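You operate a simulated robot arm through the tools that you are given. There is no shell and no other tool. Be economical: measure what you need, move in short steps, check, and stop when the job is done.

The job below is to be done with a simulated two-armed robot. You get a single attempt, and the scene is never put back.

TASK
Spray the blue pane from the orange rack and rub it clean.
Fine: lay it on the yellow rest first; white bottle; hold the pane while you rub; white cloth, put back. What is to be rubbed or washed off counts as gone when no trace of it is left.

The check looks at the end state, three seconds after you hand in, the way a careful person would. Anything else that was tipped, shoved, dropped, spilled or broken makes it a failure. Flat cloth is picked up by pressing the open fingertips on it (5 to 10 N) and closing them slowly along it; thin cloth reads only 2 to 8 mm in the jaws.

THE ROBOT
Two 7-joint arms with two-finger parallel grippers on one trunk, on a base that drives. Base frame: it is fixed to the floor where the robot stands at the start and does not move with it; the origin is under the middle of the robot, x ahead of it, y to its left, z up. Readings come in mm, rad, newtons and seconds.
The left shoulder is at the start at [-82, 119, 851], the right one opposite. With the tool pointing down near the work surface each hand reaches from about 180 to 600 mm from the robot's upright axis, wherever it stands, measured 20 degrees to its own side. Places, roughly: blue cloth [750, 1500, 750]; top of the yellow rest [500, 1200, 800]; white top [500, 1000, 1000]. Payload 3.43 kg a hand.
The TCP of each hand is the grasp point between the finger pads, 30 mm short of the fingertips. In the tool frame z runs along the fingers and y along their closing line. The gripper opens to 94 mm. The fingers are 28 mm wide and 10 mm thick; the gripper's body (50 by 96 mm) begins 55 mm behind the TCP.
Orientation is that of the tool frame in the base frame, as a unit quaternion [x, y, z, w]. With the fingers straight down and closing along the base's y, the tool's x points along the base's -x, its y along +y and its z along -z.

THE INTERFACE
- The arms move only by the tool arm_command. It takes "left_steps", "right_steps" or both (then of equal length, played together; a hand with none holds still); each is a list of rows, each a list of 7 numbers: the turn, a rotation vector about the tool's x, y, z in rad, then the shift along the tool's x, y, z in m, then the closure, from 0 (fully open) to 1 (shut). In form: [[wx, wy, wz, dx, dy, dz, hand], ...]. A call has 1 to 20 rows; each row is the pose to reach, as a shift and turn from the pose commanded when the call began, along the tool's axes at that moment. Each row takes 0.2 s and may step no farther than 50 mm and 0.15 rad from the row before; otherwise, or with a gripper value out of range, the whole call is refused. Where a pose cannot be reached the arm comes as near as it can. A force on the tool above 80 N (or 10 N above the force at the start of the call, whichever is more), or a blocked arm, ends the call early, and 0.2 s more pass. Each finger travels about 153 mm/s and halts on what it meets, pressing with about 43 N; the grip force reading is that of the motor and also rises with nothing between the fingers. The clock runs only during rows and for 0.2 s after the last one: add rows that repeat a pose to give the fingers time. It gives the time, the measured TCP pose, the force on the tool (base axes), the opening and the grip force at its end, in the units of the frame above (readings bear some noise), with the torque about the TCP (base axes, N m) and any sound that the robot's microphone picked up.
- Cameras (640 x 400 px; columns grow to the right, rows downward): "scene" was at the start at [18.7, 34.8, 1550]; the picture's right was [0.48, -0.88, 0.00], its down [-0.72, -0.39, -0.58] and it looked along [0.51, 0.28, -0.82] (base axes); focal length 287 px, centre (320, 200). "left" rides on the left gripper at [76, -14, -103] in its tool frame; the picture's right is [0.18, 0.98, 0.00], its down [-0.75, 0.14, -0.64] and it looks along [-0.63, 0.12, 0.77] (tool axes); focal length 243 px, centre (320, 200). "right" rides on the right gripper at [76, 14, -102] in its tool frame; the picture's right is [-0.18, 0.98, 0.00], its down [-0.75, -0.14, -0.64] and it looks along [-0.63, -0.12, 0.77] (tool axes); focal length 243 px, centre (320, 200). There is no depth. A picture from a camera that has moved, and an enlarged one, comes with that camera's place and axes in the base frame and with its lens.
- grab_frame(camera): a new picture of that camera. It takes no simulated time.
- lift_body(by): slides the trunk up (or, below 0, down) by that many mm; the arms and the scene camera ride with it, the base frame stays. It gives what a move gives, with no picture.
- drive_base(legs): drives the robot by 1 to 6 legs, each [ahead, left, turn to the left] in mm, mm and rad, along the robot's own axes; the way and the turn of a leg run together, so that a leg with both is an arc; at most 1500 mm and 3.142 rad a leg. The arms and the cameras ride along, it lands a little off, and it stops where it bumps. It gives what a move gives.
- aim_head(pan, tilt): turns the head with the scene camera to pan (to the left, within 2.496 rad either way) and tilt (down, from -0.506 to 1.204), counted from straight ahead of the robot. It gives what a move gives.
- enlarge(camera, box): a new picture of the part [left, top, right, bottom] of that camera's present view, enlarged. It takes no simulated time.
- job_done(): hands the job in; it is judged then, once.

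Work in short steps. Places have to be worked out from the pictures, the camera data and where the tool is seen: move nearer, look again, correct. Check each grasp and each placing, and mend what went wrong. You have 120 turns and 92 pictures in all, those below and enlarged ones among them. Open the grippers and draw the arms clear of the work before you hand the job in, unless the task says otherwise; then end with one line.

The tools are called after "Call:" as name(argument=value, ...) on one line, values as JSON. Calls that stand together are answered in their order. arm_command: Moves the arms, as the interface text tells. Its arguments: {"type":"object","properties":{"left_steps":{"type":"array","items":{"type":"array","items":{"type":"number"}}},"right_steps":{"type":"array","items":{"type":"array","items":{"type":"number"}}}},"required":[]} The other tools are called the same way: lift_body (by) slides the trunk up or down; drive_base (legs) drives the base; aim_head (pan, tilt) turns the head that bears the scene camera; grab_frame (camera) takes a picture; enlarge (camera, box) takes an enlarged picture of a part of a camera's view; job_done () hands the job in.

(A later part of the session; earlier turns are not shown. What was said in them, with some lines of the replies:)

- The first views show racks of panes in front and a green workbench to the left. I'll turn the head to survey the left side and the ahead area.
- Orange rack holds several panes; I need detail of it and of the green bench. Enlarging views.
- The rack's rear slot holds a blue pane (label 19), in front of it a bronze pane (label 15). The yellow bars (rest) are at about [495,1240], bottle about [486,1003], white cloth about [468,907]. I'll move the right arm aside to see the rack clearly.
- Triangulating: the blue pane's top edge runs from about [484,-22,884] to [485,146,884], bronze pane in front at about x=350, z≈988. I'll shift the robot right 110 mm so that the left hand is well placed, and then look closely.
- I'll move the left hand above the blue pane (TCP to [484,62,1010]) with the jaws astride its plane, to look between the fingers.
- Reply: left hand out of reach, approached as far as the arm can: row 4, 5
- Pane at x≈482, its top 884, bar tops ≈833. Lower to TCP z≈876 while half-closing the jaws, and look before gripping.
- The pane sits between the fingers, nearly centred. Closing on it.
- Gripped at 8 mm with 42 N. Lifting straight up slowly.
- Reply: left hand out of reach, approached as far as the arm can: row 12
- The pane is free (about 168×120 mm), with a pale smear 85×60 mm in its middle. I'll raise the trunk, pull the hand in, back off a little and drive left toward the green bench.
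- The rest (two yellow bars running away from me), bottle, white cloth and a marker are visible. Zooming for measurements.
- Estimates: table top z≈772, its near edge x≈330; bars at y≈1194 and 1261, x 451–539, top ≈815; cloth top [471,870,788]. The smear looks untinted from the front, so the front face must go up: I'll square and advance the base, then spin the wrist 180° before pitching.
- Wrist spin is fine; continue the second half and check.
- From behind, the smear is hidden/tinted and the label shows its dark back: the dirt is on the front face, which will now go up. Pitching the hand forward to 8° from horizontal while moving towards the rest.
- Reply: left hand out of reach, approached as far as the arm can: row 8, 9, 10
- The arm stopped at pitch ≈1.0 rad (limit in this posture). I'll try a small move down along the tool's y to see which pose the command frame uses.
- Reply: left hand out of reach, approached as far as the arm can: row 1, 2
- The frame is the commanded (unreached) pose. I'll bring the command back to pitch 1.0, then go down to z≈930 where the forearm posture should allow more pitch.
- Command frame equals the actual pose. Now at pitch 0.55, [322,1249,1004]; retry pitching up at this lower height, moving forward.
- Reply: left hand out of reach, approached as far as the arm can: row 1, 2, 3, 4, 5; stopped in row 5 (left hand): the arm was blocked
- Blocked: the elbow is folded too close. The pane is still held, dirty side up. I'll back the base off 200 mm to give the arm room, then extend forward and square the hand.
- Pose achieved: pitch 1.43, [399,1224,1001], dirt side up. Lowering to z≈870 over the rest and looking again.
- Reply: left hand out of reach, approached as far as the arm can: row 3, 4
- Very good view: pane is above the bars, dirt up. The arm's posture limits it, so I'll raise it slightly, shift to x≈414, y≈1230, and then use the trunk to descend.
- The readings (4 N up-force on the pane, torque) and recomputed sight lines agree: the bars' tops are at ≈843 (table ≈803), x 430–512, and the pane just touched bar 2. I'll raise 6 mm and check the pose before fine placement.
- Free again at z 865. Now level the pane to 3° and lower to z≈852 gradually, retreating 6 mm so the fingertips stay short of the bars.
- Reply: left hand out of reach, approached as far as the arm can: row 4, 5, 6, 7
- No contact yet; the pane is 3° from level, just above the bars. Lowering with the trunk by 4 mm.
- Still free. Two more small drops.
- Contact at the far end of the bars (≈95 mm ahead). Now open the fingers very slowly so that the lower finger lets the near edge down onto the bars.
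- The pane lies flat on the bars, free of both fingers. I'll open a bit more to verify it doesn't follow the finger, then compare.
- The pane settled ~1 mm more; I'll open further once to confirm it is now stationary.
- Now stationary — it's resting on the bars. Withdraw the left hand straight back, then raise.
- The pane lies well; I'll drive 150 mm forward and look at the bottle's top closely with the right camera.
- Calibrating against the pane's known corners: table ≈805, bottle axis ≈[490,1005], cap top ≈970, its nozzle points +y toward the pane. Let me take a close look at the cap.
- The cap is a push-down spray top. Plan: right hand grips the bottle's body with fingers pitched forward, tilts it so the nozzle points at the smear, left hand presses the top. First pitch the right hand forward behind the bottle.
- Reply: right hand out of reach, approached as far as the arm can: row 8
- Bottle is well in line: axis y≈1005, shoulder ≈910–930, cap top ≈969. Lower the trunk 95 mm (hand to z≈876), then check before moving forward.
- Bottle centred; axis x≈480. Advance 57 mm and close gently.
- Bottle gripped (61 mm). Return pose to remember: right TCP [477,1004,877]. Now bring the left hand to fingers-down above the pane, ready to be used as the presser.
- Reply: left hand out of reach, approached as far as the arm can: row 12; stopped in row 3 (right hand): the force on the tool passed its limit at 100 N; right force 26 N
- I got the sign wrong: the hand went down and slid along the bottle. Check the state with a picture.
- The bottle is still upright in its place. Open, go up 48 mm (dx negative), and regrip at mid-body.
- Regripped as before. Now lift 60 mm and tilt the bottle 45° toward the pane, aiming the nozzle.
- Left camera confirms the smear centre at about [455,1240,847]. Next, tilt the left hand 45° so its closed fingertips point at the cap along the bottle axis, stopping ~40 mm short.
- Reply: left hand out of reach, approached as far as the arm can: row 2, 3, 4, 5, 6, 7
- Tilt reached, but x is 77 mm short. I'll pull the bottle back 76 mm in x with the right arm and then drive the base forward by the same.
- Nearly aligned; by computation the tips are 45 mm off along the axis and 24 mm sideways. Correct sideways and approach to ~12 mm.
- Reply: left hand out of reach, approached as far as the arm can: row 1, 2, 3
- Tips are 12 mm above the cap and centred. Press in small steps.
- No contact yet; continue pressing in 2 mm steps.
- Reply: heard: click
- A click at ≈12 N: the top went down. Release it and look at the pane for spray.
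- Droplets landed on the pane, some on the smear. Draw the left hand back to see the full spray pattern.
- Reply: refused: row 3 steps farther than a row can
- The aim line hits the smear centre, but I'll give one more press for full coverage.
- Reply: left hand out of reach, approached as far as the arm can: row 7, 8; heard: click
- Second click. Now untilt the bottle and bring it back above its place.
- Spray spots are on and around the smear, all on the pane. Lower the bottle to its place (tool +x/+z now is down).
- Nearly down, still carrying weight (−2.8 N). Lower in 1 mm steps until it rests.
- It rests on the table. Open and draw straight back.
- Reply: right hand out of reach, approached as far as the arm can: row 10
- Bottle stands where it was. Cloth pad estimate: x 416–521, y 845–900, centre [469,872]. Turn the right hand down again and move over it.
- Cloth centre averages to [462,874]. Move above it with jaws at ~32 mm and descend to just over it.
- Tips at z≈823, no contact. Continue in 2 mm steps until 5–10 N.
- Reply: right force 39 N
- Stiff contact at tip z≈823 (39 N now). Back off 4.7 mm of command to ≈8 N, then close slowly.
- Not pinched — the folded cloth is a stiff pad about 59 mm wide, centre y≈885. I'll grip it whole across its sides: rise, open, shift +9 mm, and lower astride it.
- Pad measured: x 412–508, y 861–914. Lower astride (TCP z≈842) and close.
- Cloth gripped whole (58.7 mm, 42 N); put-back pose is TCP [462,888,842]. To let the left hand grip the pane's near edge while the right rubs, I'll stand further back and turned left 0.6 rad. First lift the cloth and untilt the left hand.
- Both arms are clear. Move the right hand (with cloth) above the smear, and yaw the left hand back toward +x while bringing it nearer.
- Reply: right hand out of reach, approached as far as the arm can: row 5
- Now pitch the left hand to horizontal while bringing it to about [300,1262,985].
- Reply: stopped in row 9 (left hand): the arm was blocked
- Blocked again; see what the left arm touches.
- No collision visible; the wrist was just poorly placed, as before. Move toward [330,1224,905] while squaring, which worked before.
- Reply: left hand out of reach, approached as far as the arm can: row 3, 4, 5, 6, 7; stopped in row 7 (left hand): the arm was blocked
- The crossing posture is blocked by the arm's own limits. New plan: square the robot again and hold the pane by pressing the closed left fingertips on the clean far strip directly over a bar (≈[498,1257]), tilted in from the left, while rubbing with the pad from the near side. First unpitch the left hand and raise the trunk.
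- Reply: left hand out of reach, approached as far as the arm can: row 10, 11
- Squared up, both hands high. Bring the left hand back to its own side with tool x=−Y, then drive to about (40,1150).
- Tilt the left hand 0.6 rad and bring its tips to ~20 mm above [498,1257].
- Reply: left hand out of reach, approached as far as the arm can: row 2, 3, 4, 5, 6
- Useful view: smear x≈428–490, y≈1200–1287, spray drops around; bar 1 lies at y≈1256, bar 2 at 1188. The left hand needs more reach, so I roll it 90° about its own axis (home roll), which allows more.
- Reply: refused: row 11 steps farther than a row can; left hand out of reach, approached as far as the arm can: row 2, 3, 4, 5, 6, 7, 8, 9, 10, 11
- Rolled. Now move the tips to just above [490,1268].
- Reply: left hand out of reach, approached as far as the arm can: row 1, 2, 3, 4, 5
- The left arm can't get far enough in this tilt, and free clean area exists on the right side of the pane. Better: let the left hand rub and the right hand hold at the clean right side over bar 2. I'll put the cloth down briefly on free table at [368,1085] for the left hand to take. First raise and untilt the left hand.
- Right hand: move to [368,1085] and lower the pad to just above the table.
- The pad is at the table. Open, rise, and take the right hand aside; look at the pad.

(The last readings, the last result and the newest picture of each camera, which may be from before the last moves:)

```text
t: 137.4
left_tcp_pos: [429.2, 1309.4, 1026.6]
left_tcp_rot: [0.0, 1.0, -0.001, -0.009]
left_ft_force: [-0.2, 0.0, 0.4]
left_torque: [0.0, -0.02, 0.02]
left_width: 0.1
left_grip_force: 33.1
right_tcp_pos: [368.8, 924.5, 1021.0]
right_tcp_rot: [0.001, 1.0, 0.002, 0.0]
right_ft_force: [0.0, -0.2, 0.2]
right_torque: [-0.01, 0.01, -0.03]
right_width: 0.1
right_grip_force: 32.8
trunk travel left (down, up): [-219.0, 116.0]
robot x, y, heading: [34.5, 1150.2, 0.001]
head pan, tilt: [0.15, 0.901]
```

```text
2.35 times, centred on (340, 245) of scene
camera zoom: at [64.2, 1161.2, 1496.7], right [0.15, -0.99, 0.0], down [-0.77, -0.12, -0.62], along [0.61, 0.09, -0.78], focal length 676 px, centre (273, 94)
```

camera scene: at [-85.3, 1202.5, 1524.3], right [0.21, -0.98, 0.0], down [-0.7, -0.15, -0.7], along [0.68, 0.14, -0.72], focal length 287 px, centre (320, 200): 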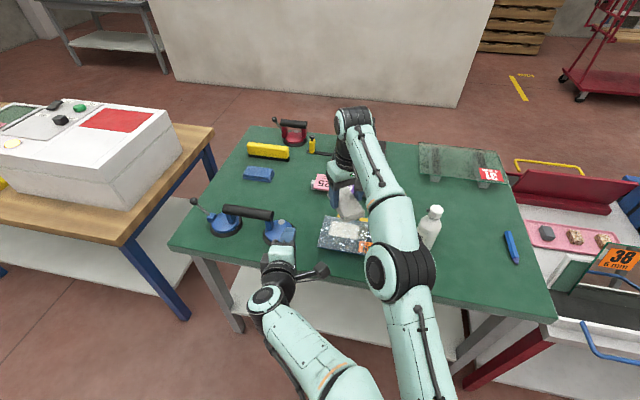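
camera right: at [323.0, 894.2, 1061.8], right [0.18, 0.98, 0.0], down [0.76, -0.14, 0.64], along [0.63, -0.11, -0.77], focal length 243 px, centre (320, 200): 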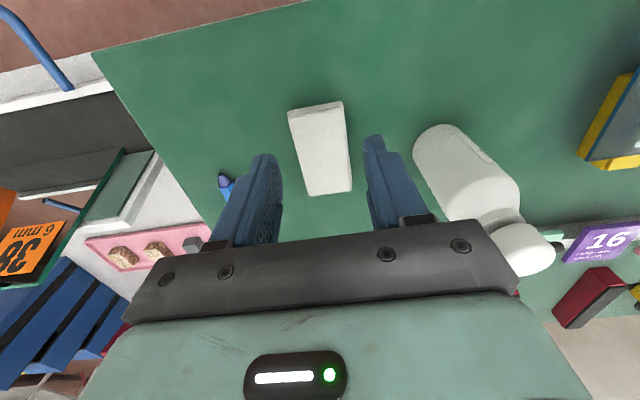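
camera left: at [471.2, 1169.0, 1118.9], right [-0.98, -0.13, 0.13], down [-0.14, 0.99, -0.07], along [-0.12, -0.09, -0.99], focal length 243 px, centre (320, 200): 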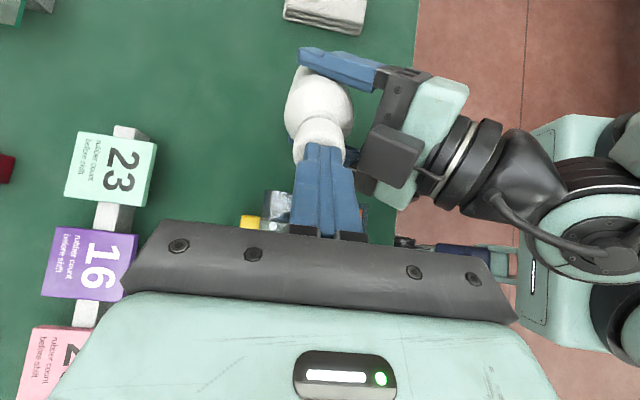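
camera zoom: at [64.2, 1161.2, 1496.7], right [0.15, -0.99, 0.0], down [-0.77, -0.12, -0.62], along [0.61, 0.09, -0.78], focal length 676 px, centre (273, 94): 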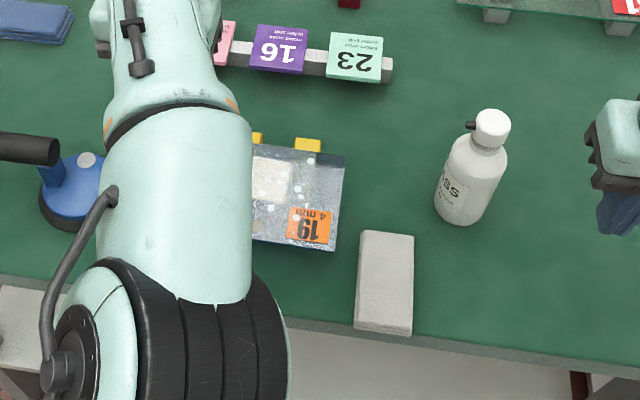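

Pad lies at [370,1085]. Move the left hand over it with jaws at 74 mm, then lower.

Call:
arm_command(left_steps=[[0, 0, 0, 0.012, -0.045, 0, 0.5], [0, 0, 0, 0.024, -0.09, 0, 0.21], [0, 0, 0, 0.036, -0.135, 0, 0.21], [0, 0, 0, 0.048, -0.18, 0, 0.21], [0, 0, 0, 0.059, -0.224, 0, 0.21], [0, 0, 0, 0.059, -0.224, 0.04, 0.21], [0, 0, 0, 0.059, -0.224, 0.08, 0.21]])

Call:
grab_frame(camera="left")

```text
t: 139.1
left_tcp_pos: [369.9, 1086.8, 949.9]
left_tcp_rot: [0.0, 1.0, -0.001, -0.01]
left_ft_force: [0.0, 0.8, 1.1]
left_torque: [0.0, -0.01, -0.01]
left_width: 74.2
left_grip_force: 0.1
right_tcp_pos: [367.5, 924.5, 1020.3]
right_tcp_rot: [0.001, 1.0, 0.002, 0.0]
right_ft_force: [0.3, 0.2, -0.4]
right_torque: [0.0, -0.01, -0.04]
right_width: 0.0
right_grip_force: 32.6
trunk travel left (down, up): [-219.0, 116.0]
robot x, y, heading: [33.2, 1151.7, -0.003]
head pan, tilt: [0.15, 0.901]
```

```text
21 pictures are left
camera left: at [297.0, 1073.8, 1054.5], right [-0.18, 0.98, 0.0], down [0.77, 0.14, 0.63], along [0.62, 0.12, -0.78], focal length 243 px, centre (320, 200)
```

left: 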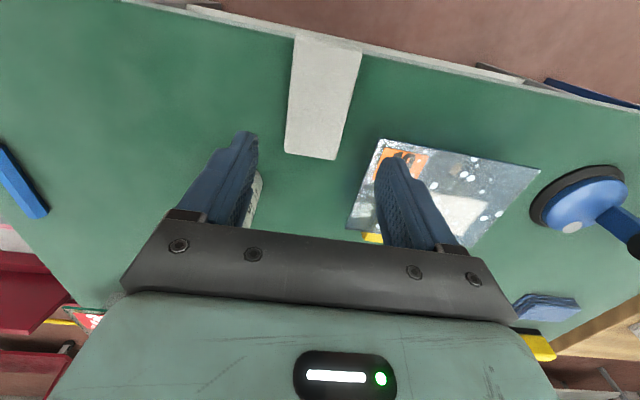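

Aligned. Lower to z≈842 and close on the pad.

Call:
arm_command(left_steps=[[0, 0, 0, 0, 0.001, 0.04, 0.21], [0, 0, 0, 0, 0.001, 0.08, 0.21], [0, 0, 0, 0, 0.001, 0.1, 0.21], [0, 0, 0, 0, 0.001, 0.108, 0.21], [0, 0, 0, 0, 0.001, 0.108, 0.35], [0, 0, 0, 0, 0.001, 0.108, 0.5], [0, 0, 0, 0, 0.001, 0.108, 1], [0, 0, 0, 0, 0.001, 0.108, 1], [0, 0, 0, 0, 0.001, 0.108, 1]])

```text
t: 141.1
left_tcp_pos: [366.7, 1086.9, 841.1]
left_tcp_rot: [0.0, 1.0, -0.001, -0.01]
left_ft_force: [0.2, -0.8, 0.4]
left_torque: [-0.01, 0.01, 0.04]
left_width: 58.8
left_grip_force: 43.1
right_tcp_pos: [369.1, 925.2, 1020.6]
right_tcp_rot: [0.0, 1.0, 0.001, 0.0]
right_ft_force: [-1.0, 0.3, 0.5]
right_torque: [-0.03, -0.02, 0.01]
right_width: 0.0
right_grip_force: 32.6
trunk travel left (down, up): [-219.0, 116.0]
robot x, y, heading: [34.5, 1147.6, 0.002]
head pan, tilt: [0.15, 0.901]
```

Cloth now in the left hand (58.8 mm). Lift it and carry above the smear; at the same time bring the right hand around (x≈368) toward y≈1100.

Call:
arm_command(left_steps=[[0, 0, 0, 0, 0, -0.045, 1], [0, 0, 0, 0, 0, -0.09, 1], [0, 0, 0, 0, 0, -0.119, 1], [0, 0, 0, -0.02, 0.04, -0.119, 1], [0, 0, 0, -0.04, 0.08, -0.119, 1], [0, 0, 0, -0.06, 0.12, -0.119, 1], [0, 0, 0, -0.078, 0.163, -0.119, 1]])

Call:
arm_command(right_steps=[[0, 0, 0, 0, 0.045, 0, 1], [-0.1, 0, 0, 0, 0.09, 0, 1], [-0.2, 0, 0, 0, 0.13, 0, 1], [-0.3, 0, 0, -0.015, 0.165, 0, 1], [-0.4, 0, 0, -0.03, 0.2, 0, 1], [-0.4, 0, 0, -0.05, 0.225, 0.03, 1], [-0.4, 0, 0, -0.07, 0.235, 0.07, 1]])

Call:
grab_frame(camera="right")

```text
t: 142.7
left_tcp_pos: [447.7, 1254.3, 959.1]
left_tcp_rot: [0.001, 1.0, -0.001, -0.009]
left_ft_force: [-0.4, -1.0, 0.1]
left_torque: [-0.01, 0.04, -0.01]
left_width: 58.8
left_grip_force: 43.1
right_tcp_pos: [369.3, 928.0, 1020.1]
right_tcp_rot: [0.001, 1.0, 0.001, -0.001]
right_ft_force: [0.3, 0.2, 0.2]
right_torque: [-0.04, 0.01, 0.01]
right_width: 0.0
right_grip_force: 32.9
trunk travel left (down, up): [-219.0, 116.0]
robot x, y, heading: [33.3, 1151.6, -0.001]
head pan, tilt: [0.15, 0.901]
```

```text
t: 144.2
left_tcp_pos: [446.6, 1251.2, 960.0]
left_tcp_rot: [0.0, 1.0, -0.001, -0.01]
left_ft_force: [-0.2, 0.4, -0.6]
left_torque: [0.04, -0.02, 0.01]
left_width: 58.5
left_grip_force: 43.0
right_tcp_pos: [442.8, 1160.3, 952.6]
right_tcp_rot: [0.001, 0.98, 0.2, 0.0]
right_ft_force: [0.0, -0.1, 0.8]
right_torque: [0.02, 0.01, 0.02]
right_width: 0.0
right_grip_force: 32.8
trunk travel left (down, up): [-219.0, 116.0]
robot x, y, heading: [34.7, 1151.4, -0.001]
head pan, tilt: [0.15, 0.901]
```

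```text
20 pictures are left
camera right: at [366.0, 1133.9, 1051.6], right [0.18, 0.9, 0.39], down [0.75, -0.38, 0.54], along [0.63, 0.19, -0.75], focal length 243 px, centre (320, 200)
```

right: 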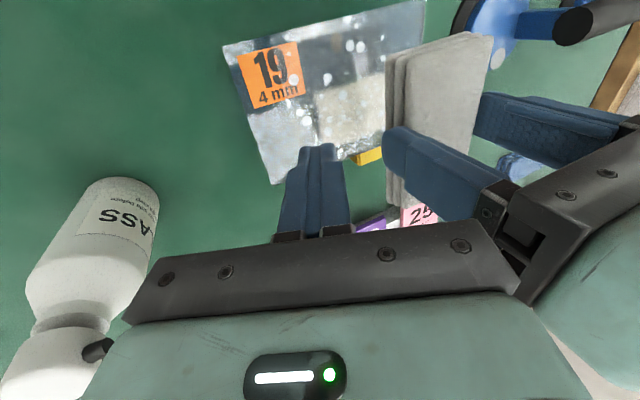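

Both hands well placed. Lower the right fingertips onto the clean right part (over bar 2), the last millimetres slowly.

Call:
arm_command(right_steps=[[0, 0, 0, 0, -0.01, 0.023, 1], [0, 0, 0, 0, -0.019, 0.046, 1], [0, 0, 0, 0, -0.0265, 0.063, 1], [0, 0, 0, 0, -0.0275, 0.066, 1], [0, 0, 0, 0, -0.0285, 0.0685, 1]])

```text
t: 145.4
left_tcp_pos: [446.0, 1252.6, 959.7]
left_tcp_rot: [0.001, 1.0, -0.001, -0.01]
left_ft_force: [-0.6, -0.5, -1.3]
left_torque: [0.01, -0.02, 0.01]
left_width: 58.8
left_grip_force: 43.2
right_tcp_pos: [440.8, 1161.3, 876.4]
right_tcp_rot: [0.0, 0.98, 0.2, 0.0]
right_ft_force: [0.2, 0.0, -0.1]
right_torque: [-0.01, -0.01, 0.02]
right_width: 0.1
right_grip_force: 32.9
trunk travel left (down, up): [-219.0, 116.0]
robot x, y, heading: [34.4, 1149.3, -0.002]
head pan, tilt: [0.15, 0.901]
```

Call:
arm_command(right_steps=[[0, 0, 0, 0, -0.0004, 0.0009, 1], [0, 0, 0, 0, -0.0008, 0.0018, 1], [0, 0, 0, 0, -0.0012, 0.0028, 1]])

```text
t: 146.2
left_tcp_pos: [445.3, 1250.9, 961.5]
left_tcp_rot: [0.001, 1.0, -0.001, -0.009]
left_ft_force: [-0.3, -0.5, 0.4]
left_torque: [0.0, -0.02, -0.02]
left_width: 58.6
left_grip_force: 43.2
right_tcp_pos: [440.0, 1160.6, 875.9]
right_tcp_rot: [0.0, 0.98, 0.2, 0.002]
right_ft_force: [0.3, -2.8, 15.9]
right_torque: [-0.03, 0.02, -0.02]
right_width: 0.0
right_grip_force: 33.2
trunk travel left (down, up): [-219.0, 116.0]
robot x, y, heading: [30.6, 1151.0, -0.004]
head pan, tilt: [0.15, 0.901]
```

Held with ≈16 N. Now lower the pad onto the right half of the smear: to z≈884 then in small steps.

Call:
arm_command(left_steps=[[0, 0, 0, -0.009, -0.01, 0.03, 1], [0, 0, 0, -0.009, -0.019, 0.06, 1], [0, 0, 0, -0.009, -0.019, 0.075, 1], [0, 0, 0, -0.009, -0.019, 0.078, 1], [0, 0, 0, -0.009, -0.019, 0.08, 1]])

```text
t: 147.4
left_tcp_pos: [454.2, 1230.8, 881.3]
left_tcp_rot: [0.002, 1.0, 0.0, -0.004]
left_ft_force: [-0.7, 3.0, 50.8]
left_torque: [0.13, 0.06, -0.1]
left_width: 58.7
left_grip_force: 43.7
right_tcp_pos: [438.5, 1161.7, 876.8]
right_tcp_rot: [0.0, 0.98, 0.201, 0.003]
right_ft_force: [10.6, 0.9, 20.5]
right_torque: [0.05, -0.2, -0.05]
right_width: 0.3
right_grip_force: 32.9
trunk travel left (down, up): [-219.0, 116.0]
robot x, y, heading: [37.4, 1150.8, 0.005]
head pan, tilt: [0.15, 0.901]
```

Too firm (51 N); ease by 5.5 mm of command to about 15 N.

Call:
arm_command(left_steps=[[0, 0, 0, 0, 0, -0.003, 1], [0, 0, 0, 0, 0, -0.0055, 1]])

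```text
t: 148.1
left_tcp_pos: [453.6, 1231.6, 882.4]
left_tcp_rot: [0.002, 1.0, 0.0, -0.01]
left_ft_force: [6.9, 1.9, 11.5]
left_torque: [-0.08, -0.69, 0.06]
left_width: 58.8
left_grip_force: 42.9
right_tcp_pos: [439.1, 1160.5, 877.0]
right_tcp_rot: [0.001, 0.979, 0.202, 0.001]
right_ft_force: [-0.4, -3.9, 29.2]
right_torque: [0.23, -0.04, 0.02]
right_width: 0.0
right_grip_force: 33.1
trunk travel left (down, up): [-219.0, 116.0]
robot x, y, heading: [33.4, 1147.1, -0.003]
head pan, tilt: [0.15, 0.901]
```

Good rubbing force (11.5 N) with the pane held. Rub over the whole smear: back and forth in y with x offsets.

Call:
arm_command(left_steps=[[0, 0, 0, 0, 0.015, 0, 1], [0, 0, 0, 0, 0.03, 0, 1], [0, 0, 0, 0, 0.045, 0, 1], [0, 0, 0, 0, 0.058, 0, 1], [0, 0, 0, -0.015, 0.058, 0, 1], [0, 0, 0, -0.015, 0.04, 0, 1], [0, 0, 0, -0.015, 0.02, 0, 1], [0, 0, 0, -0.015, 0, 0, 1], [0, 0, 0, 0, 0, 0, 1], [0, 0, 0, 0.018, 0, 0, 1], [0, 0, 0, 0.018, 0.02, 0, 1], [0, 0, 0, 0.018, 0.04, 0, 1], [0, 0, 0, 0.018, 0.058, 0, 1], [0, 0, 0, 0, 0.058, 0, 1], [0, 0, 0, 0, 0.035, 0, 1], [0, 0, 0, 0, 0.01, 0, 1], [0, 0, 0, 0, -0.003, 0, 1], [0, 0, 0, 0, 0.025, 0, 1], [0, 0, 0, 0, 0.05, 0, 1], [0, 0, 0, 0, 0.058, 0, 1]])

Call:
grab_frame(camera="right")

```text
t: 152.2
left_tcp_pos: [451.5, 1290.0, 882.0]
left_tcp_rot: [0.001, 1.0, -0.001, -0.008]
left_ft_force: [0.6, -1.0, 2.2]
left_torque: [-0.06, -0.18, -0.12]
left_width: 58.7
left_grip_force: 43.3
right_tcp_pos: [439.7, 1161.3, 877.0]
right_tcp_rot: [-0.001, 0.979, 0.202, 0.003]
right_ft_force: [-0.1, 0.9, 31.7]
right_torque: [0.15, 0.07, -0.01]
right_width: 0.1
right_grip_force: 33.0
trunk travel left (down, up): [-219.0, 116.0]
robot x, y, heading: [29.1, 1150.5, -0.004]
head pan, tilt: [0.15, 0.901]
```

```text
19 pictures are left
camera right: at [362.9, 1134.1, 976.1], right [0.18, 0.9, 0.39], down [0.75, -0.38, 0.54], along [0.64, 0.19, -0.75], focal length 243 px, centre (320, 200)
```

right: 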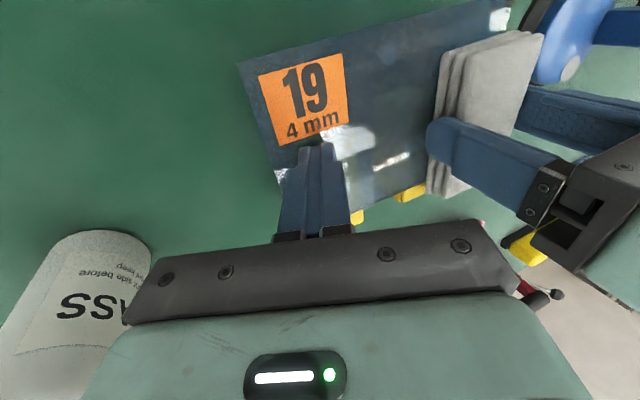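

The smear seems gone on the visible part. One more pass with slightly more pressure over the full region, then lift to inspect.

Call:
arm_command(left_steps=[[0, 0, 0, 0, -0.01, 0.001, 1], [0, 0, 0, -0.02, -0.01, 0.001, 1], [0, 0, 0, -0.02, -0.03, 0.001, 1], [0, 0, 0, -0.02, -0.06, 0.001, 1], [0, 0, 0, 0.02, -0.06, 0.001, 1], [0, 0, 0, 0.02, -0.03, 0.001, 1], [0, 0, 0, 0.02, -0.005, 0.001, 1], [0, 0, 0, -0.02, -0.005, 0.001, 1], [0, 0, 0, 0.02, -0.02, 0.001, 1], [0, 0, 0, -0.02, -0.03, 0.001, 1], [0, 0, 0, 0.02, -0.04, 0.001, 1], [0, 0, 0, -0.02, -0.05, 0.001, 1], [0, 0, 0, 0.02, -0.06, 0.001, 1], [0, 0, 0, 0, -0.04, 0.001, 1], [0, 0, 0, 0, -0.02, -0.002, 1], [0, 0, 0, 0, -0.02, -0.04, 1], [0, 0, 0, 0.03, 0, -0.08, 1], [0, 0, 0, 0.05, 0.03, -0.12, 1], [0, 0, 0, 0.05, 0.07, -0.14, 1]])

Call:
enlarge(camera="right", box=[200, 0, 560, 220])

Call:
enlarge(camera="left", box=[160, 20, 500, 240])

```text
refused: row 17 steps farther than a row can; nothing moved
```

```text
1.78 times, centred on (380, 110) of right
camera zoom: at [362.9, 1134.1, 976.1], right [0.18, 0.9, 0.39], down [0.75, -0.38, 0.54], along [0.64, 0.19, -0.75], focal length 431 px, centre (213, 360)
```

zoom: 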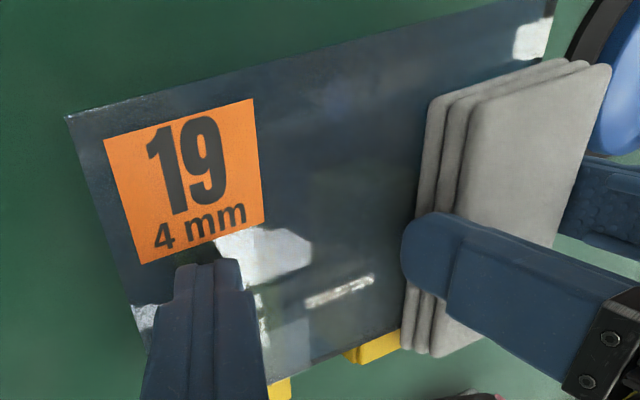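

```text
1.82 times, centred on (330, 130) of left
camera zoom: at [378.2, 1277.2, 987.3], right [-0.18, 0.98, 0.0], down [0.76, 0.14, 0.63], along [0.62, 0.12, -0.78], focal length 441 px, centre (302, 327)
```

zoom: 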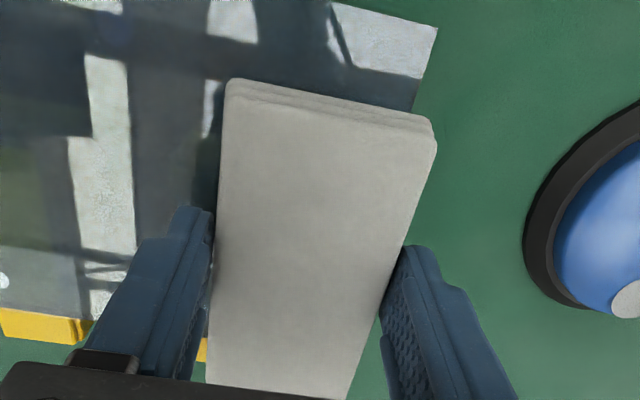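

Smear and drops appear gone where rubbed (light patches are window reflections), one droplet may remain near the far right. Do the second pass and lift off.

Call:
arm_command(left_steps=[[0, 0, 0, 0, -0.01, 0.001, 1], [0, 0, 0, -0.02, -0.01, 0.001, 1], [0, 0, 0, -0.02, -0.03, 0.001, 1], [0, 0, 0, -0.02, -0.06, 0.001, 1], [0, 0, 0, 0.02, -0.06, 0.001, 1], [0, 0, 0, 0.02, -0.03, 0.001, 1], [0, 0, 0, 0.02, -0.005, 0.001, 1], [0, 0, 0, -0.02, -0.005, 0.001, 1], [0, 0, 0, 0.02, -0.02, 0.001, 1], [0, 0, 0, -0.02, -0.03, 0.001, 1], [0, 0, 0, 0.02, -0.04, 0.001, 1], [0, 0, 0, -0.02, -0.05, 0.001, 1], [0, 0, 0, 0, -0.055, 0.001, 1], [0, 0, 0, 0, -0.04, 0.001, 1], [0, 0, 0, 0, -0.02, -0.002, 1], [0, 0, 0, 0, -0.02, -0.04, 1], [0, 0, 0, 0.01, 0, -0.08, 1], [0, 0, 0, 0.03, 0.02, -0.11, 1], [0, 0, 0, 0.05, 0.05, -0.14, 1]])

Call:
enlarge(camera="right", box=[200, 0, 560, 220])

Call:
enlarge(camera="left", box=[160, 20, 500, 240])

```text
t: 156.2
left_tcp_pos: [407.2, 1339.2, 1024.2]
left_tcp_rot: [0.001, 1.0, -0.001, -0.009]
left_ft_force: [0.1, 0.1, -1.1]
left_torque: [-0.01, -0.02, 0.07]
left_width: 58.6
left_grip_force: 42.8
right_tcp_pos: [440.1, 1159.6, 873.0]
right_tcp_rot: [0.001, 0.98, 0.199, 0.001]
right_ft_force: [0.8, -5.4, 13.9]
right_torque: [-0.14, -0.02, 0.0]
right_width: 0.0
right_grip_force: 32.9
trunk travel left (down, up): [-219.0, 116.0]
robot x, y, heading: [34.7, 1149.2, -0.003]
head pan, tilt: [0.15, 0.901]
```

```text
1.78 times, centred on (380, 110) of right
camera zoom: at [363.4, 1133.4, 973.8], right [0.19, 0.9, 0.38], down [0.75, -0.38, 0.54], along [0.63, 0.19, -0.75], focal length 431 px, centre (213, 360)
```

zoom: 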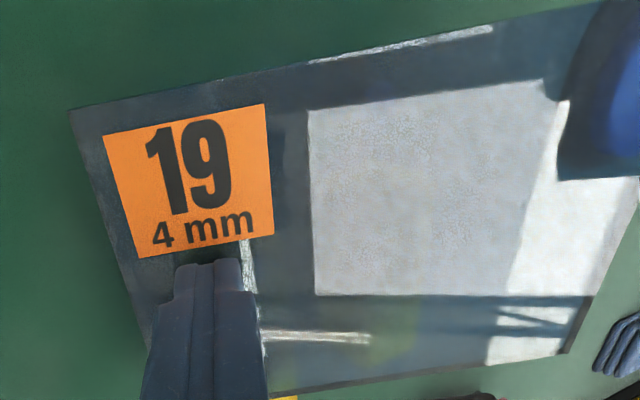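

```text
1.82 times, centred on (330, 130) of left
camera zoom: at [333.4, 1326.0, 1129.7], right [-0.18, 0.98, 0.0], down [0.77, 0.14, 0.63], along [0.62, 0.12, -0.78], focal length 441 px, centre (302, 327)
```

zoom: 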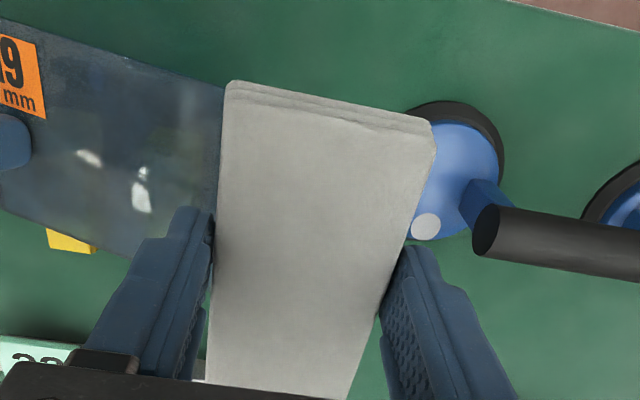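

The pane is clear (the bright shapes are window reflections that differ between views). Release the hold: raise the right hand away, untilt, and check the whole pane.

Call:
arm_command(right_steps=[[0, 0, 0, 0, 0, -0.015, 1], [0, 0, 0, 0, 0, -0.05, 1], [0, 0, 0, 0, 0, -0.09, 1], [0.1, 0, 0, 0.02, 0.0, -0.13, 1], [0.2, 0, 0, 0.05, 0.02, -0.16, 1], [0.3, 0, 0, 0.08, 0.03, -0.18, 1], [0.4, 0, 0, 0.1, 0.04, -0.2, 1]])

Call:
arm_command(left_steps=[[0, 0, 0, 0.02, 0.02, -0.01, 1], [0, 0, 0, 0.04, 0.05, -0.02, 1], [0, 0, 0, 0.06, 0.08, -0.03, 1]])

Call:
enlarge(camera="scene", box=[200, 140, 440, 300])

Call:
enlarge(camera="right", box=[300, 0, 640, 240])

```text
t: 157.8
left_tcp_pos: [407.1, 1340.3, 1024.1]
left_tcp_rot: [0.0, 1.0, -0.001, -0.009]
left_ft_force: [-0.5, 1.2, -0.1]
left_torque: [0.01, -0.01, -0.01]
left_width: 58.3
left_grip_force: 42.8
right_tcp_pos: [340.1, 1121.6, 1072.9]
right_tcp_rot: [0.001, 1.0, 0.0, 0.002]
right_ft_force: [-0.2, -0.6, -0.7]
right_torque: [-0.01, -0.02, -0.03]
right_width: 0.0
right_grip_force: 32.4
trunk travel left (down, up): [-219.0, 116.0]
robot x, y, heading: [30.3, 1153.1, 0.001]
head pan, tilt: [0.15, 0.901]
```

```text
t: 158.7
left_tcp_pos: [348.5, 1420.7, 1056.1]
left_tcp_rot: [0.002, 1.0, -0.001, -0.009]
left_ft_force: [-0.5, 0.1, -0.7]
left_torque: [-0.01, 0.01, 0.02]
left_width: 58.5
left_grip_force: 43.1
right_tcp_pos: [339.3, 1121.8, 1074.1]
right_tcp_rot: [0.001, 1.0, 0.001, 0.001]
right_ft_force: [-0.1, 0.5, -0.2]
right_torque: [-0.03, -0.03, 0.02]
right_width: 0.0
right_grip_force: 33.3
trunk travel left (down, up): [-219.0, 116.0]
robot x, y, heading: [31.0, 1150.2, -0.002]
head pan, tilt: [0.15, 0.901]
```

```text
2.50 times, centred on (320, 220) of scene
camera zoom: at [63.6, 1162.7, 1496.7], right [0.15, -0.99, 0.0], down [-0.77, -0.12, -0.62], along [0.61, 0.09, -0.78], focal length 718 px, centre (320, 150)
```

zoom: 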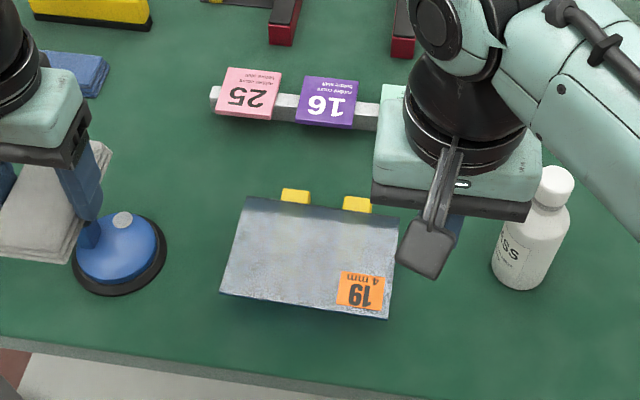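

```text
1.67 times, centred on (470, 120) of right
camera zoom: at [264.4, 1136.9, 1176.1], right [0.19, 0.98, 0.0], down [0.75, -0.14, 0.64], along [0.63, -0.12, -0.77], focal length 404 px, centre (70, 333)
```

zoom: 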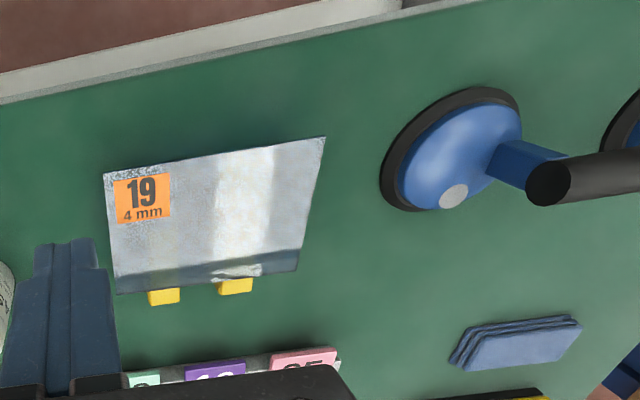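

Pane looks clean and in place. One strong zoom on it for faint traces.

Call:
enlarge(camera="scene", box=[275, 205, 355, 270])

```text
6.15 times, centred on (315, 238) of scene
camera zoom: at [63.6, 1162.7, 1496.7], right [0.15, -0.99, 0.0], down [-0.77, -0.12, -0.62], along [0.61, 0.09, -0.78], focal length 1768 px, centre (351, -31)
```

zoom: 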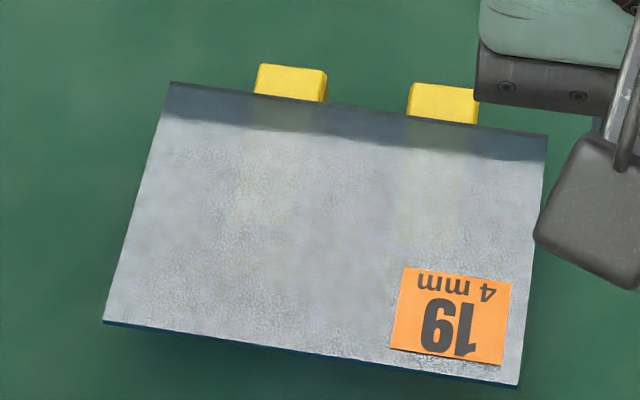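

Clean, no trace. But the pane's centre (x≈440) is only a few mm inside the bars' near ends (≈434), so I'll nudge it ~17 mm further onto the rest with the closed right fingertips at its near edge. First position behind the edge.

Call:
arm_command(right_steps=[[0, 0, 0, 0, 0.035, 0, 1], [0, 0, 0, 0, 0.07, 0, 1], [0, 0, 0, 0, 0.104, 0, 1], [0, 0, 0, 0.002, 0.104, 0.04, 1], [0, 0, 0, 0.002, 0.104, 0.085, 1], [0, 0, 0, 0.002, 0.104, 0.13, 1], [0, 0, 0, 0.002, 0.104, 0.175, 1], [0, 0, 0, 0.002, 0.104, 0.211, 1]])

Call:
enlarge(camera="scene", box=[250, 180, 380, 300])

```text
t: 160.4
left_tcp_pos: [349.2, 1418.0, 1055.3]
left_tcp_rot: [0.001, 1.0, -0.001, -0.009]
left_ft_force: [-0.2, 0.3, -0.8]
left_torque: [0.04, 0.01, -0.02]
left_width: 58.9
left_grip_force: 43.1
right_tcp_pos: [338.6, 1221.8, 864.0]
right_tcp_rot: [0.001, 1.0, 0.002, 0.002]
right_ft_force: [1.1, 0.3, 0.5]
right_torque: [0.02, -0.04, 0.0]
right_width: 0.0
right_grip_force: 33.1
trunk travel left (down, up): [-219.0, 116.0]
robot x, y, heading: [37.2, 1155.8, -0.002]
head pan, tilt: [0.15, 0.901]
```

```text
3.33 times, centred on (315, 240) of scene
camera zoom: at [64.5, 1161.8, 1496.7], right [0.15, -0.99, 0.0], down [-0.78, -0.12, -0.62], along [0.61, 0.09, -0.78], focal length 958 px, centre (337, 67)
```

zoom: 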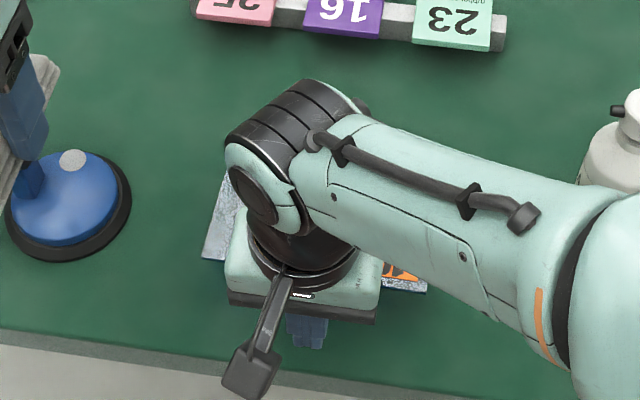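

Push forward slowly 42 mm (contact expected after ~26 mm).

Call:
arm_command(right_steps=[[0, 0, 0, -0.008, 0.003, 0, 1], [0, 0, 0, -0.016, 0.003, 0, 1], [0, 0, 0, -0.021, 0.003, 0, 1], [0, 0, 0, -0.025, 0.003, 0, 1], [0, 0, 0, -0.028, 0.003, 0, 1], [0, 0, 0, -0.031, 0.003, 0, 1], [0, 0, 0, -0.034, 0.003, 0, 1], [0, 0, 0, -0.037, 0.003, 0, 1], [0, 0, 0, -0.04, 0.003, 0, 1], [0, 0, 0, -0.042, 0.003, 0, 1]])

Call:
grab_frame(camera="right")

```text
t: 162.7
left_tcp_pos: [348.5, 1420.3, 1055.2]
left_tcp_rot: [0.001, 1.0, -0.001, -0.01]
left_ft_force: [0.5, -1.3, -0.7]
left_torque: [0.02, 0.02, 0.01]
left_width: 58.6
left_grip_force: 42.6
right_tcp_pos: [380.9, 1227.1, 862.3]
right_tcp_rot: [0.0, 1.0, 0.001, 0.0]
right_ft_force: [0.3, -0.1, 0.5]
right_torque: [-0.01, 0.05, -0.05]
right_width: 0.0
right_grip_force: 33.5
trunk travel left (down, up): [-219.0, 116.0]
robot x, y, heading: [35.4, 1148.8, -0.002]
head pan, tilt: [0.15, 0.901]
```

```text
10 pictures are left
camera right: at [304.5, 1241.2, 965.3], right [0.19, 0.98, 0.0], down [0.75, -0.14, 0.64], along [0.63, -0.12, -0.77], focal length 243 px, centre (320, 200)
```

right: 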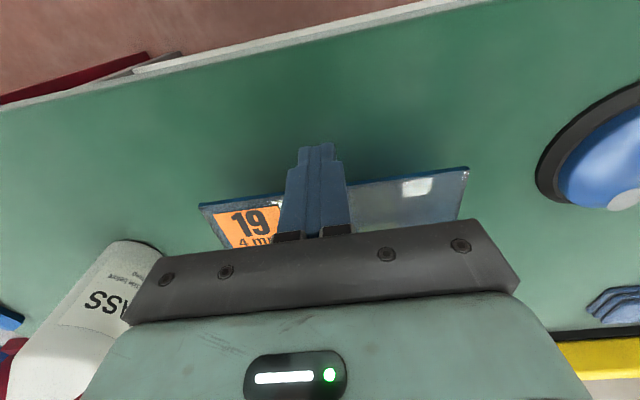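

The pane moved to x≈395–515, squarely on the bars. Back off and raise the right hand.

Call:
arm_command(right_steps=[[0, 0, 0, 0.015, 0, 0, 1], [0, 0, 0, 0.03, 0, 0, 1], [0, 0, 0, 0.03, 0, -0.045, 1], [0, 0, 0, 0.03, 0, -0.09, 1], [0, 0, 0, 0.03, -0.02, -0.135, 1], [0, 0, 0, 0.04, -0.06, -0.16, 1], [0, 0, 0, 0.05, -0.1, -0.18, 1], [0, 0, 0, 0.06, -0.14, -0.2, 1], [0, 0, 0, 0.08, -0.18, -0.21, 1], [0, 0, 0, 0.1, -0.22, -0.22, 1]])

Call:
drive_base(legs=[[0, -330, 0]])

```text
t: 164.8
left_tcp_pos: [349.2, 1419.8, 1055.6]
left_tcp_rot: [0.001, 1.0, 0.0, -0.008]
left_ft_force: [0.6, 0.0, -0.6]
left_torque: [0.0, 0.02, 0.02]
left_width: 58.8
left_grip_force: 42.5
right_tcp_pos: [278.5, 1006.8, 1080.8]
right_tcp_rot: [0.001, 1.0, 0.0, 0.0]
right_ft_force: [0.1, -0.1, 0.6]
right_torque: [-0.01, -0.01, 0.0]
right_width: 0.0
right_grip_force: 33.0
trunk travel left (down, up): [-219.0, 116.0]
robot x, y, heading: [30.5, 1149.9, -0.002]
head pan, tilt: [0.15, 0.901]
```

```text
t: 168.3
left_tcp_pos: [349.4, 1086.8, 1055.3]
left_tcp_rot: [0.003, 1.0, -0.001, -0.01]
left_ft_force: [0.8, 0.2, -0.8]
left_torque: [-0.01, 0.02, 0.0]
left_width: 58.7
left_grip_force: 43.2
right_tcp_pos: [277.9, 675.5, 1079.5]
right_tcp_rot: [0.004, 1.0, 0.002, 0.0]
right_ft_force: [0.1, -1.3, -1.1]
right_torque: [-0.02, 0.04, 0.02]
right_width: 0.0
right_grip_force: 32.8
trunk travel left (down, up): [-219.0, 116.0]
robot x, y, heading: [34.0, 823.2, -0.002]
head pan, tilt: [0.15, 0.901]
```

Carry the cloth to above its original place [458,888] and lower to 40 mm above; check by picture.

Call:
arm_command(left_steps=[[0, 0, 0, -0.02, -0.04, 0, 1], [0, 0, 0, -0.04, -0.08, 0, 1], [0, 0, 0, -0.06, -0.12, 0, 1], [0, 0, 0, -0.085, -0.16, 0, 1], [0, 0, 0, -0.109, -0.199, 0, 1], [0, 0, 0, -0.109, -0.199, 0.045, 1], [0, 0, 0, -0.109, -0.199, 0.09, 1], [0, 0, 0, -0.109, -0.199, 0.135, 1], [0, 0, 0, -0.109, -0.199, 0.175, 1]])

Call:
grab_frame(camera="scene")

```text
t: 170.3
left_tcp_pos: [453.1, 890.8, 876.8]
left_tcp_rot: [0.002, 1.0, 0.0, -0.009]
left_ft_force: [-0.3, -0.6, -0.5]
left_torque: [0.03, 0.02, 0.01]
left_width: 58.8
left_grip_force: 43.0
right_tcp_pos: [279.1, 674.4, 1080.7]
right_tcp_rot: [0.004, 1.0, 0.001, 0.0]
right_ft_force: [0.3, 0.2, -0.7]
right_torque: [0.0, -0.01, 0.02]
right_width: 0.0
right_grip_force: 33.6
trunk travel left (down, up): [-219.0, 116.0]
robot x, y, heading: [36.1, 818.0, -0.006]
head pan, tilt: [0.15, 0.901]
```

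```text
9 pictures are left
camera scene: at [63.6, 831.3, 1496.7], right [0.14, -0.99, 0.0], down [-0.78, -0.11, -0.62], along [0.61, 0.09, -0.78], focal length 287 px, centre (320, 200)
```

scene: 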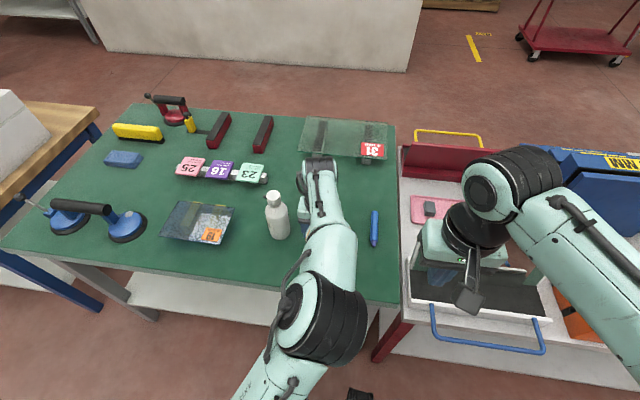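

All is in order. Lower the pad to the table at [458,889].

Call:
arm_command(left_steps=[[0, 0, 0, -0.005, -0.002, 0.015, 1], [0, 0, 0, -0.005, -0.002, 0.028, 1], [0, 0, 0, -0.005, -0.002, 0.033, 1], [0, 0, 0, -0.005, -0.002, 0.036, 1]])

```text
t: 171.3
left_tcp_pos: [458.3, 886.0, 841.4]
left_tcp_rot: [0.003, 1.0, -0.001, -0.009]
left_ft_force: [0.4, 0.0, -0.8]
left_torque: [-0.01, -0.03, 0.0]
left_width: 58.6
left_grip_force: 42.8
right_tcp_pos: [278.5, 675.5, 1081.9]
right_tcp_rot: [0.003, 1.0, 0.001, 0.001]
right_ft_force: [0.1, 0.9, -0.3]
right_torque: [0.02, -0.04, -0.01]
right_width: 0.0
right_grip_force: 33.0
trunk travel left (down, up): [-219.0, 116.0]
robot x, y, heading: [29.5, 817.6, 0.001]
head pan, tilt: [0.15, 0.901]
```

Almost touching; lower 2 mm more and then open gently and rise.

Call:
arm_command(left_steps=[[0, 0, 0, 0, 0, 0.001, 1], [0, 0, 0, 0, 0, 0.002, 1], [0, 0, 0, 0, 0, 0.002, 0.36], [0, 0, 0, 0, 0, 0.002, 0.3], [0, 0, 0, 0, 0, 0.002, 0.2], [0, 0, 0, 0, 0, 0.002, 0.18], [0, 0, 0, 0, 0, -0.03, 0.18], [0, 0, 0, 0, 0, -0.07, 0.18], [0, 0, 0, 0, 0, -0.11, 0.18], [0, 0, 0, 0, 0, -0.155, 0.1], [0, 0, 0, 0.04, 0, -0.18, 0], [0, 0, 0, 0.08, 0, -0.2, 0], [0, 0, 0, 0.12, 0, -0.2, 0], [0, 0, 0, 0.16, 0, -0.2, 0]], right_steps=[[0, 0, 0, 0, 0, 0, 1], [0, 0, 0, 0, 0, 0, 0.8], [0, 0, 0, 0, 0, 0, 0.5], [0, 0, 0, 0, 0, 0, 0.2], [0, 0, 0, 0, 0, 0, 0], [0, 0, 0, 0, 0, 0, 0], [0, 0, 0, 0, 0, 0, 0], [0, 0, 0, 0, 0, 0, 0], [0, 0, 0, 0, 0, 0, 0], [0, 0, 0, 0, 0, 0, 0], [0, 0, 0, 0, 0, 0, 0], [0, 0, 0, 0, 0, 0, 0], [0, 0, 0, 0, 0, 0, 0], [0, 0, 0, 0, 0, 0, 0]])

Call:
drive_base(legs=[[-150, 0, 0]])

Call:
aim_head(pan=0.45, tilt=0.8)

Call:
grab_frame(camera="scene")

```text
t: 174.3
left_tcp_pos: [303.0, 885.8, 1047.4]
left_tcp_rot: [0.004, 1.0, -0.002, -0.009]
left_ft_force: [0.4, 0.9, 0.1]
left_torque: [-0.03, 0.04, 0.03]
left_width: 94.0
left_grip_force: 0.0
right_tcp_pos: [277.6, 675.6, 1080.0]
right_tcp_rot: [0.003, 1.0, 0.001, 0.001]
right_ft_force: [-0.1, -0.8, -0.1]
right_torque: [-0.03, -0.03, -0.03]
right_width: 93.9
right_grip_force: 0.0
trunk travel left (down, up): [-219.0, 116.0]
robot x, y, heading: [29.7, 817.7, -0.002]
head pan, tilt: [0.15, 0.901]
```

```text
t: 175.7
left_tcp_pos: [150.6, 888.7, 1047.5]
left_tcp_rot: [0.002, 1.0, -0.001, -0.008]
left_ft_force: [0.7, 0.1, 0.6]
left_torque: [-0.01, -0.03, 0.01]
left_width: 93.8
left_grip_force: 0.1
right_tcp_pos: [124.1, 678.3, 1081.1]
right_tcp_rot: [0.001, 1.0, 0.001, 0.001]
right_ft_force: [0.3, 0.1, 0.2]
right_torque: [0.0, -0.01, -0.02]
right_width: 94.0
right_grip_force: 0.0
trunk travel left (down, up): [-219.0, 116.0]
robot x, y, heading: [-125.5, 818.0, -0.002]
head pan, tilt: [0.15, 0.901]
```

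```text
t: 176.5
left_tcp_pos: [151.1, 888.3, 1046.7]
left_tcp_rot: [0.001, 1.0, -0.001, -0.01]
left_ft_force: [0.6, -0.8, -0.3]
left_torque: [0.01, 0.01, -0.01]
left_width: 93.7
left_grip_force: 0.1
right_tcp_pos: [125.1, 677.1, 1080.3]
right_tcp_rot: [0.001, 1.0, 0.0, 0.0]
right_ft_force: [-0.4, -0.1, -0.2]
right_torque: [0.02, -0.01, 0.0]
right_width: 94.0
right_grip_force: 0.0
trunk travel left (down, up): [-219.0, 116.0]
robot x, y, heading: [-120.4, 824.3, 0.0]
head pan, tilt: [0.45, 0.799]
```

```text
8 pictures are left
camera scene: at [-91.4, 855.9, 1504.5], right [0.43, -0.9, 0.0], down [-0.65, -0.31, -0.7], along [0.63, 0.3, -0.72], focal length 287 px, centre (320, 200)
```

scene: 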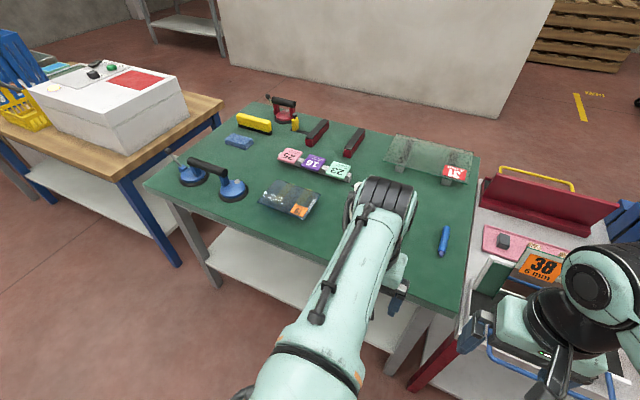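

Zoom on the pane (light spots visible — reflection or drops?) and look at the cloth and bottle with the left camera.

Call:
enlarge(camera="scene", box=[240, 165, 340, 235])

Call:
grab_frame(camera="left")

```text
5.71 times, centred on (290, 200) of scene
camera zoom: at [-91.4, 855.9, 1504.5], right [0.43, -0.9, 0.0], down [-0.65, -0.31, -0.7], along [0.63, 0.3, -0.72], focal length 1642 px, centre (491, 200)
```

zoom: 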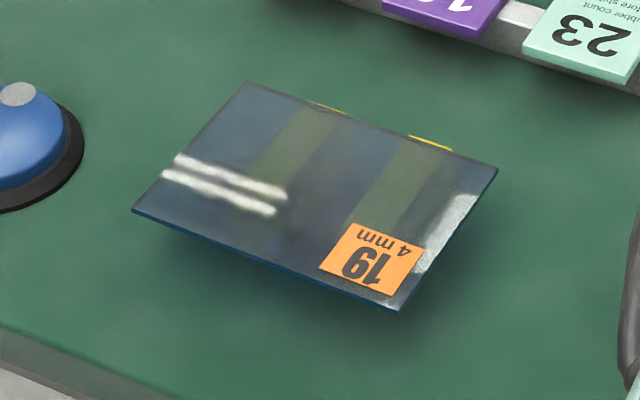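

```text
6 pictures are left
camera left: at [78.5, 874.7, 1152.0], right [-0.18, 0.98, 0.0], down [0.77, 0.14, 0.63], along [0.62, 0.11, -0.78], focal length 243 px, centre (320, 200)
```

left: 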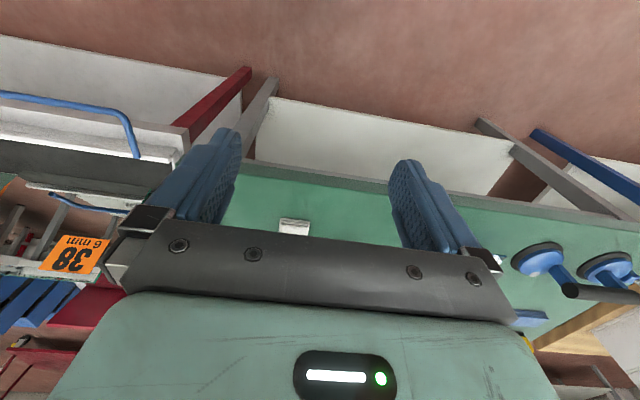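

The pane is clean (the two bright bars are lamp reflections) and rests on the yellow bars; the cloth is back in its place, the bottle stood upright in the last view of it, and both hands are open and clear. Handing in.

Call:
job_done()

```text
The job is handed in.
```

The blue pane is lying on the yellow rest. I sprayed it with the white bottle and rubbed it clean while the other hand held it by pressing on it. No trace of the smear showed in the last pictures. The white cloth and the bottle are back in their places, and both arms are open and clear.
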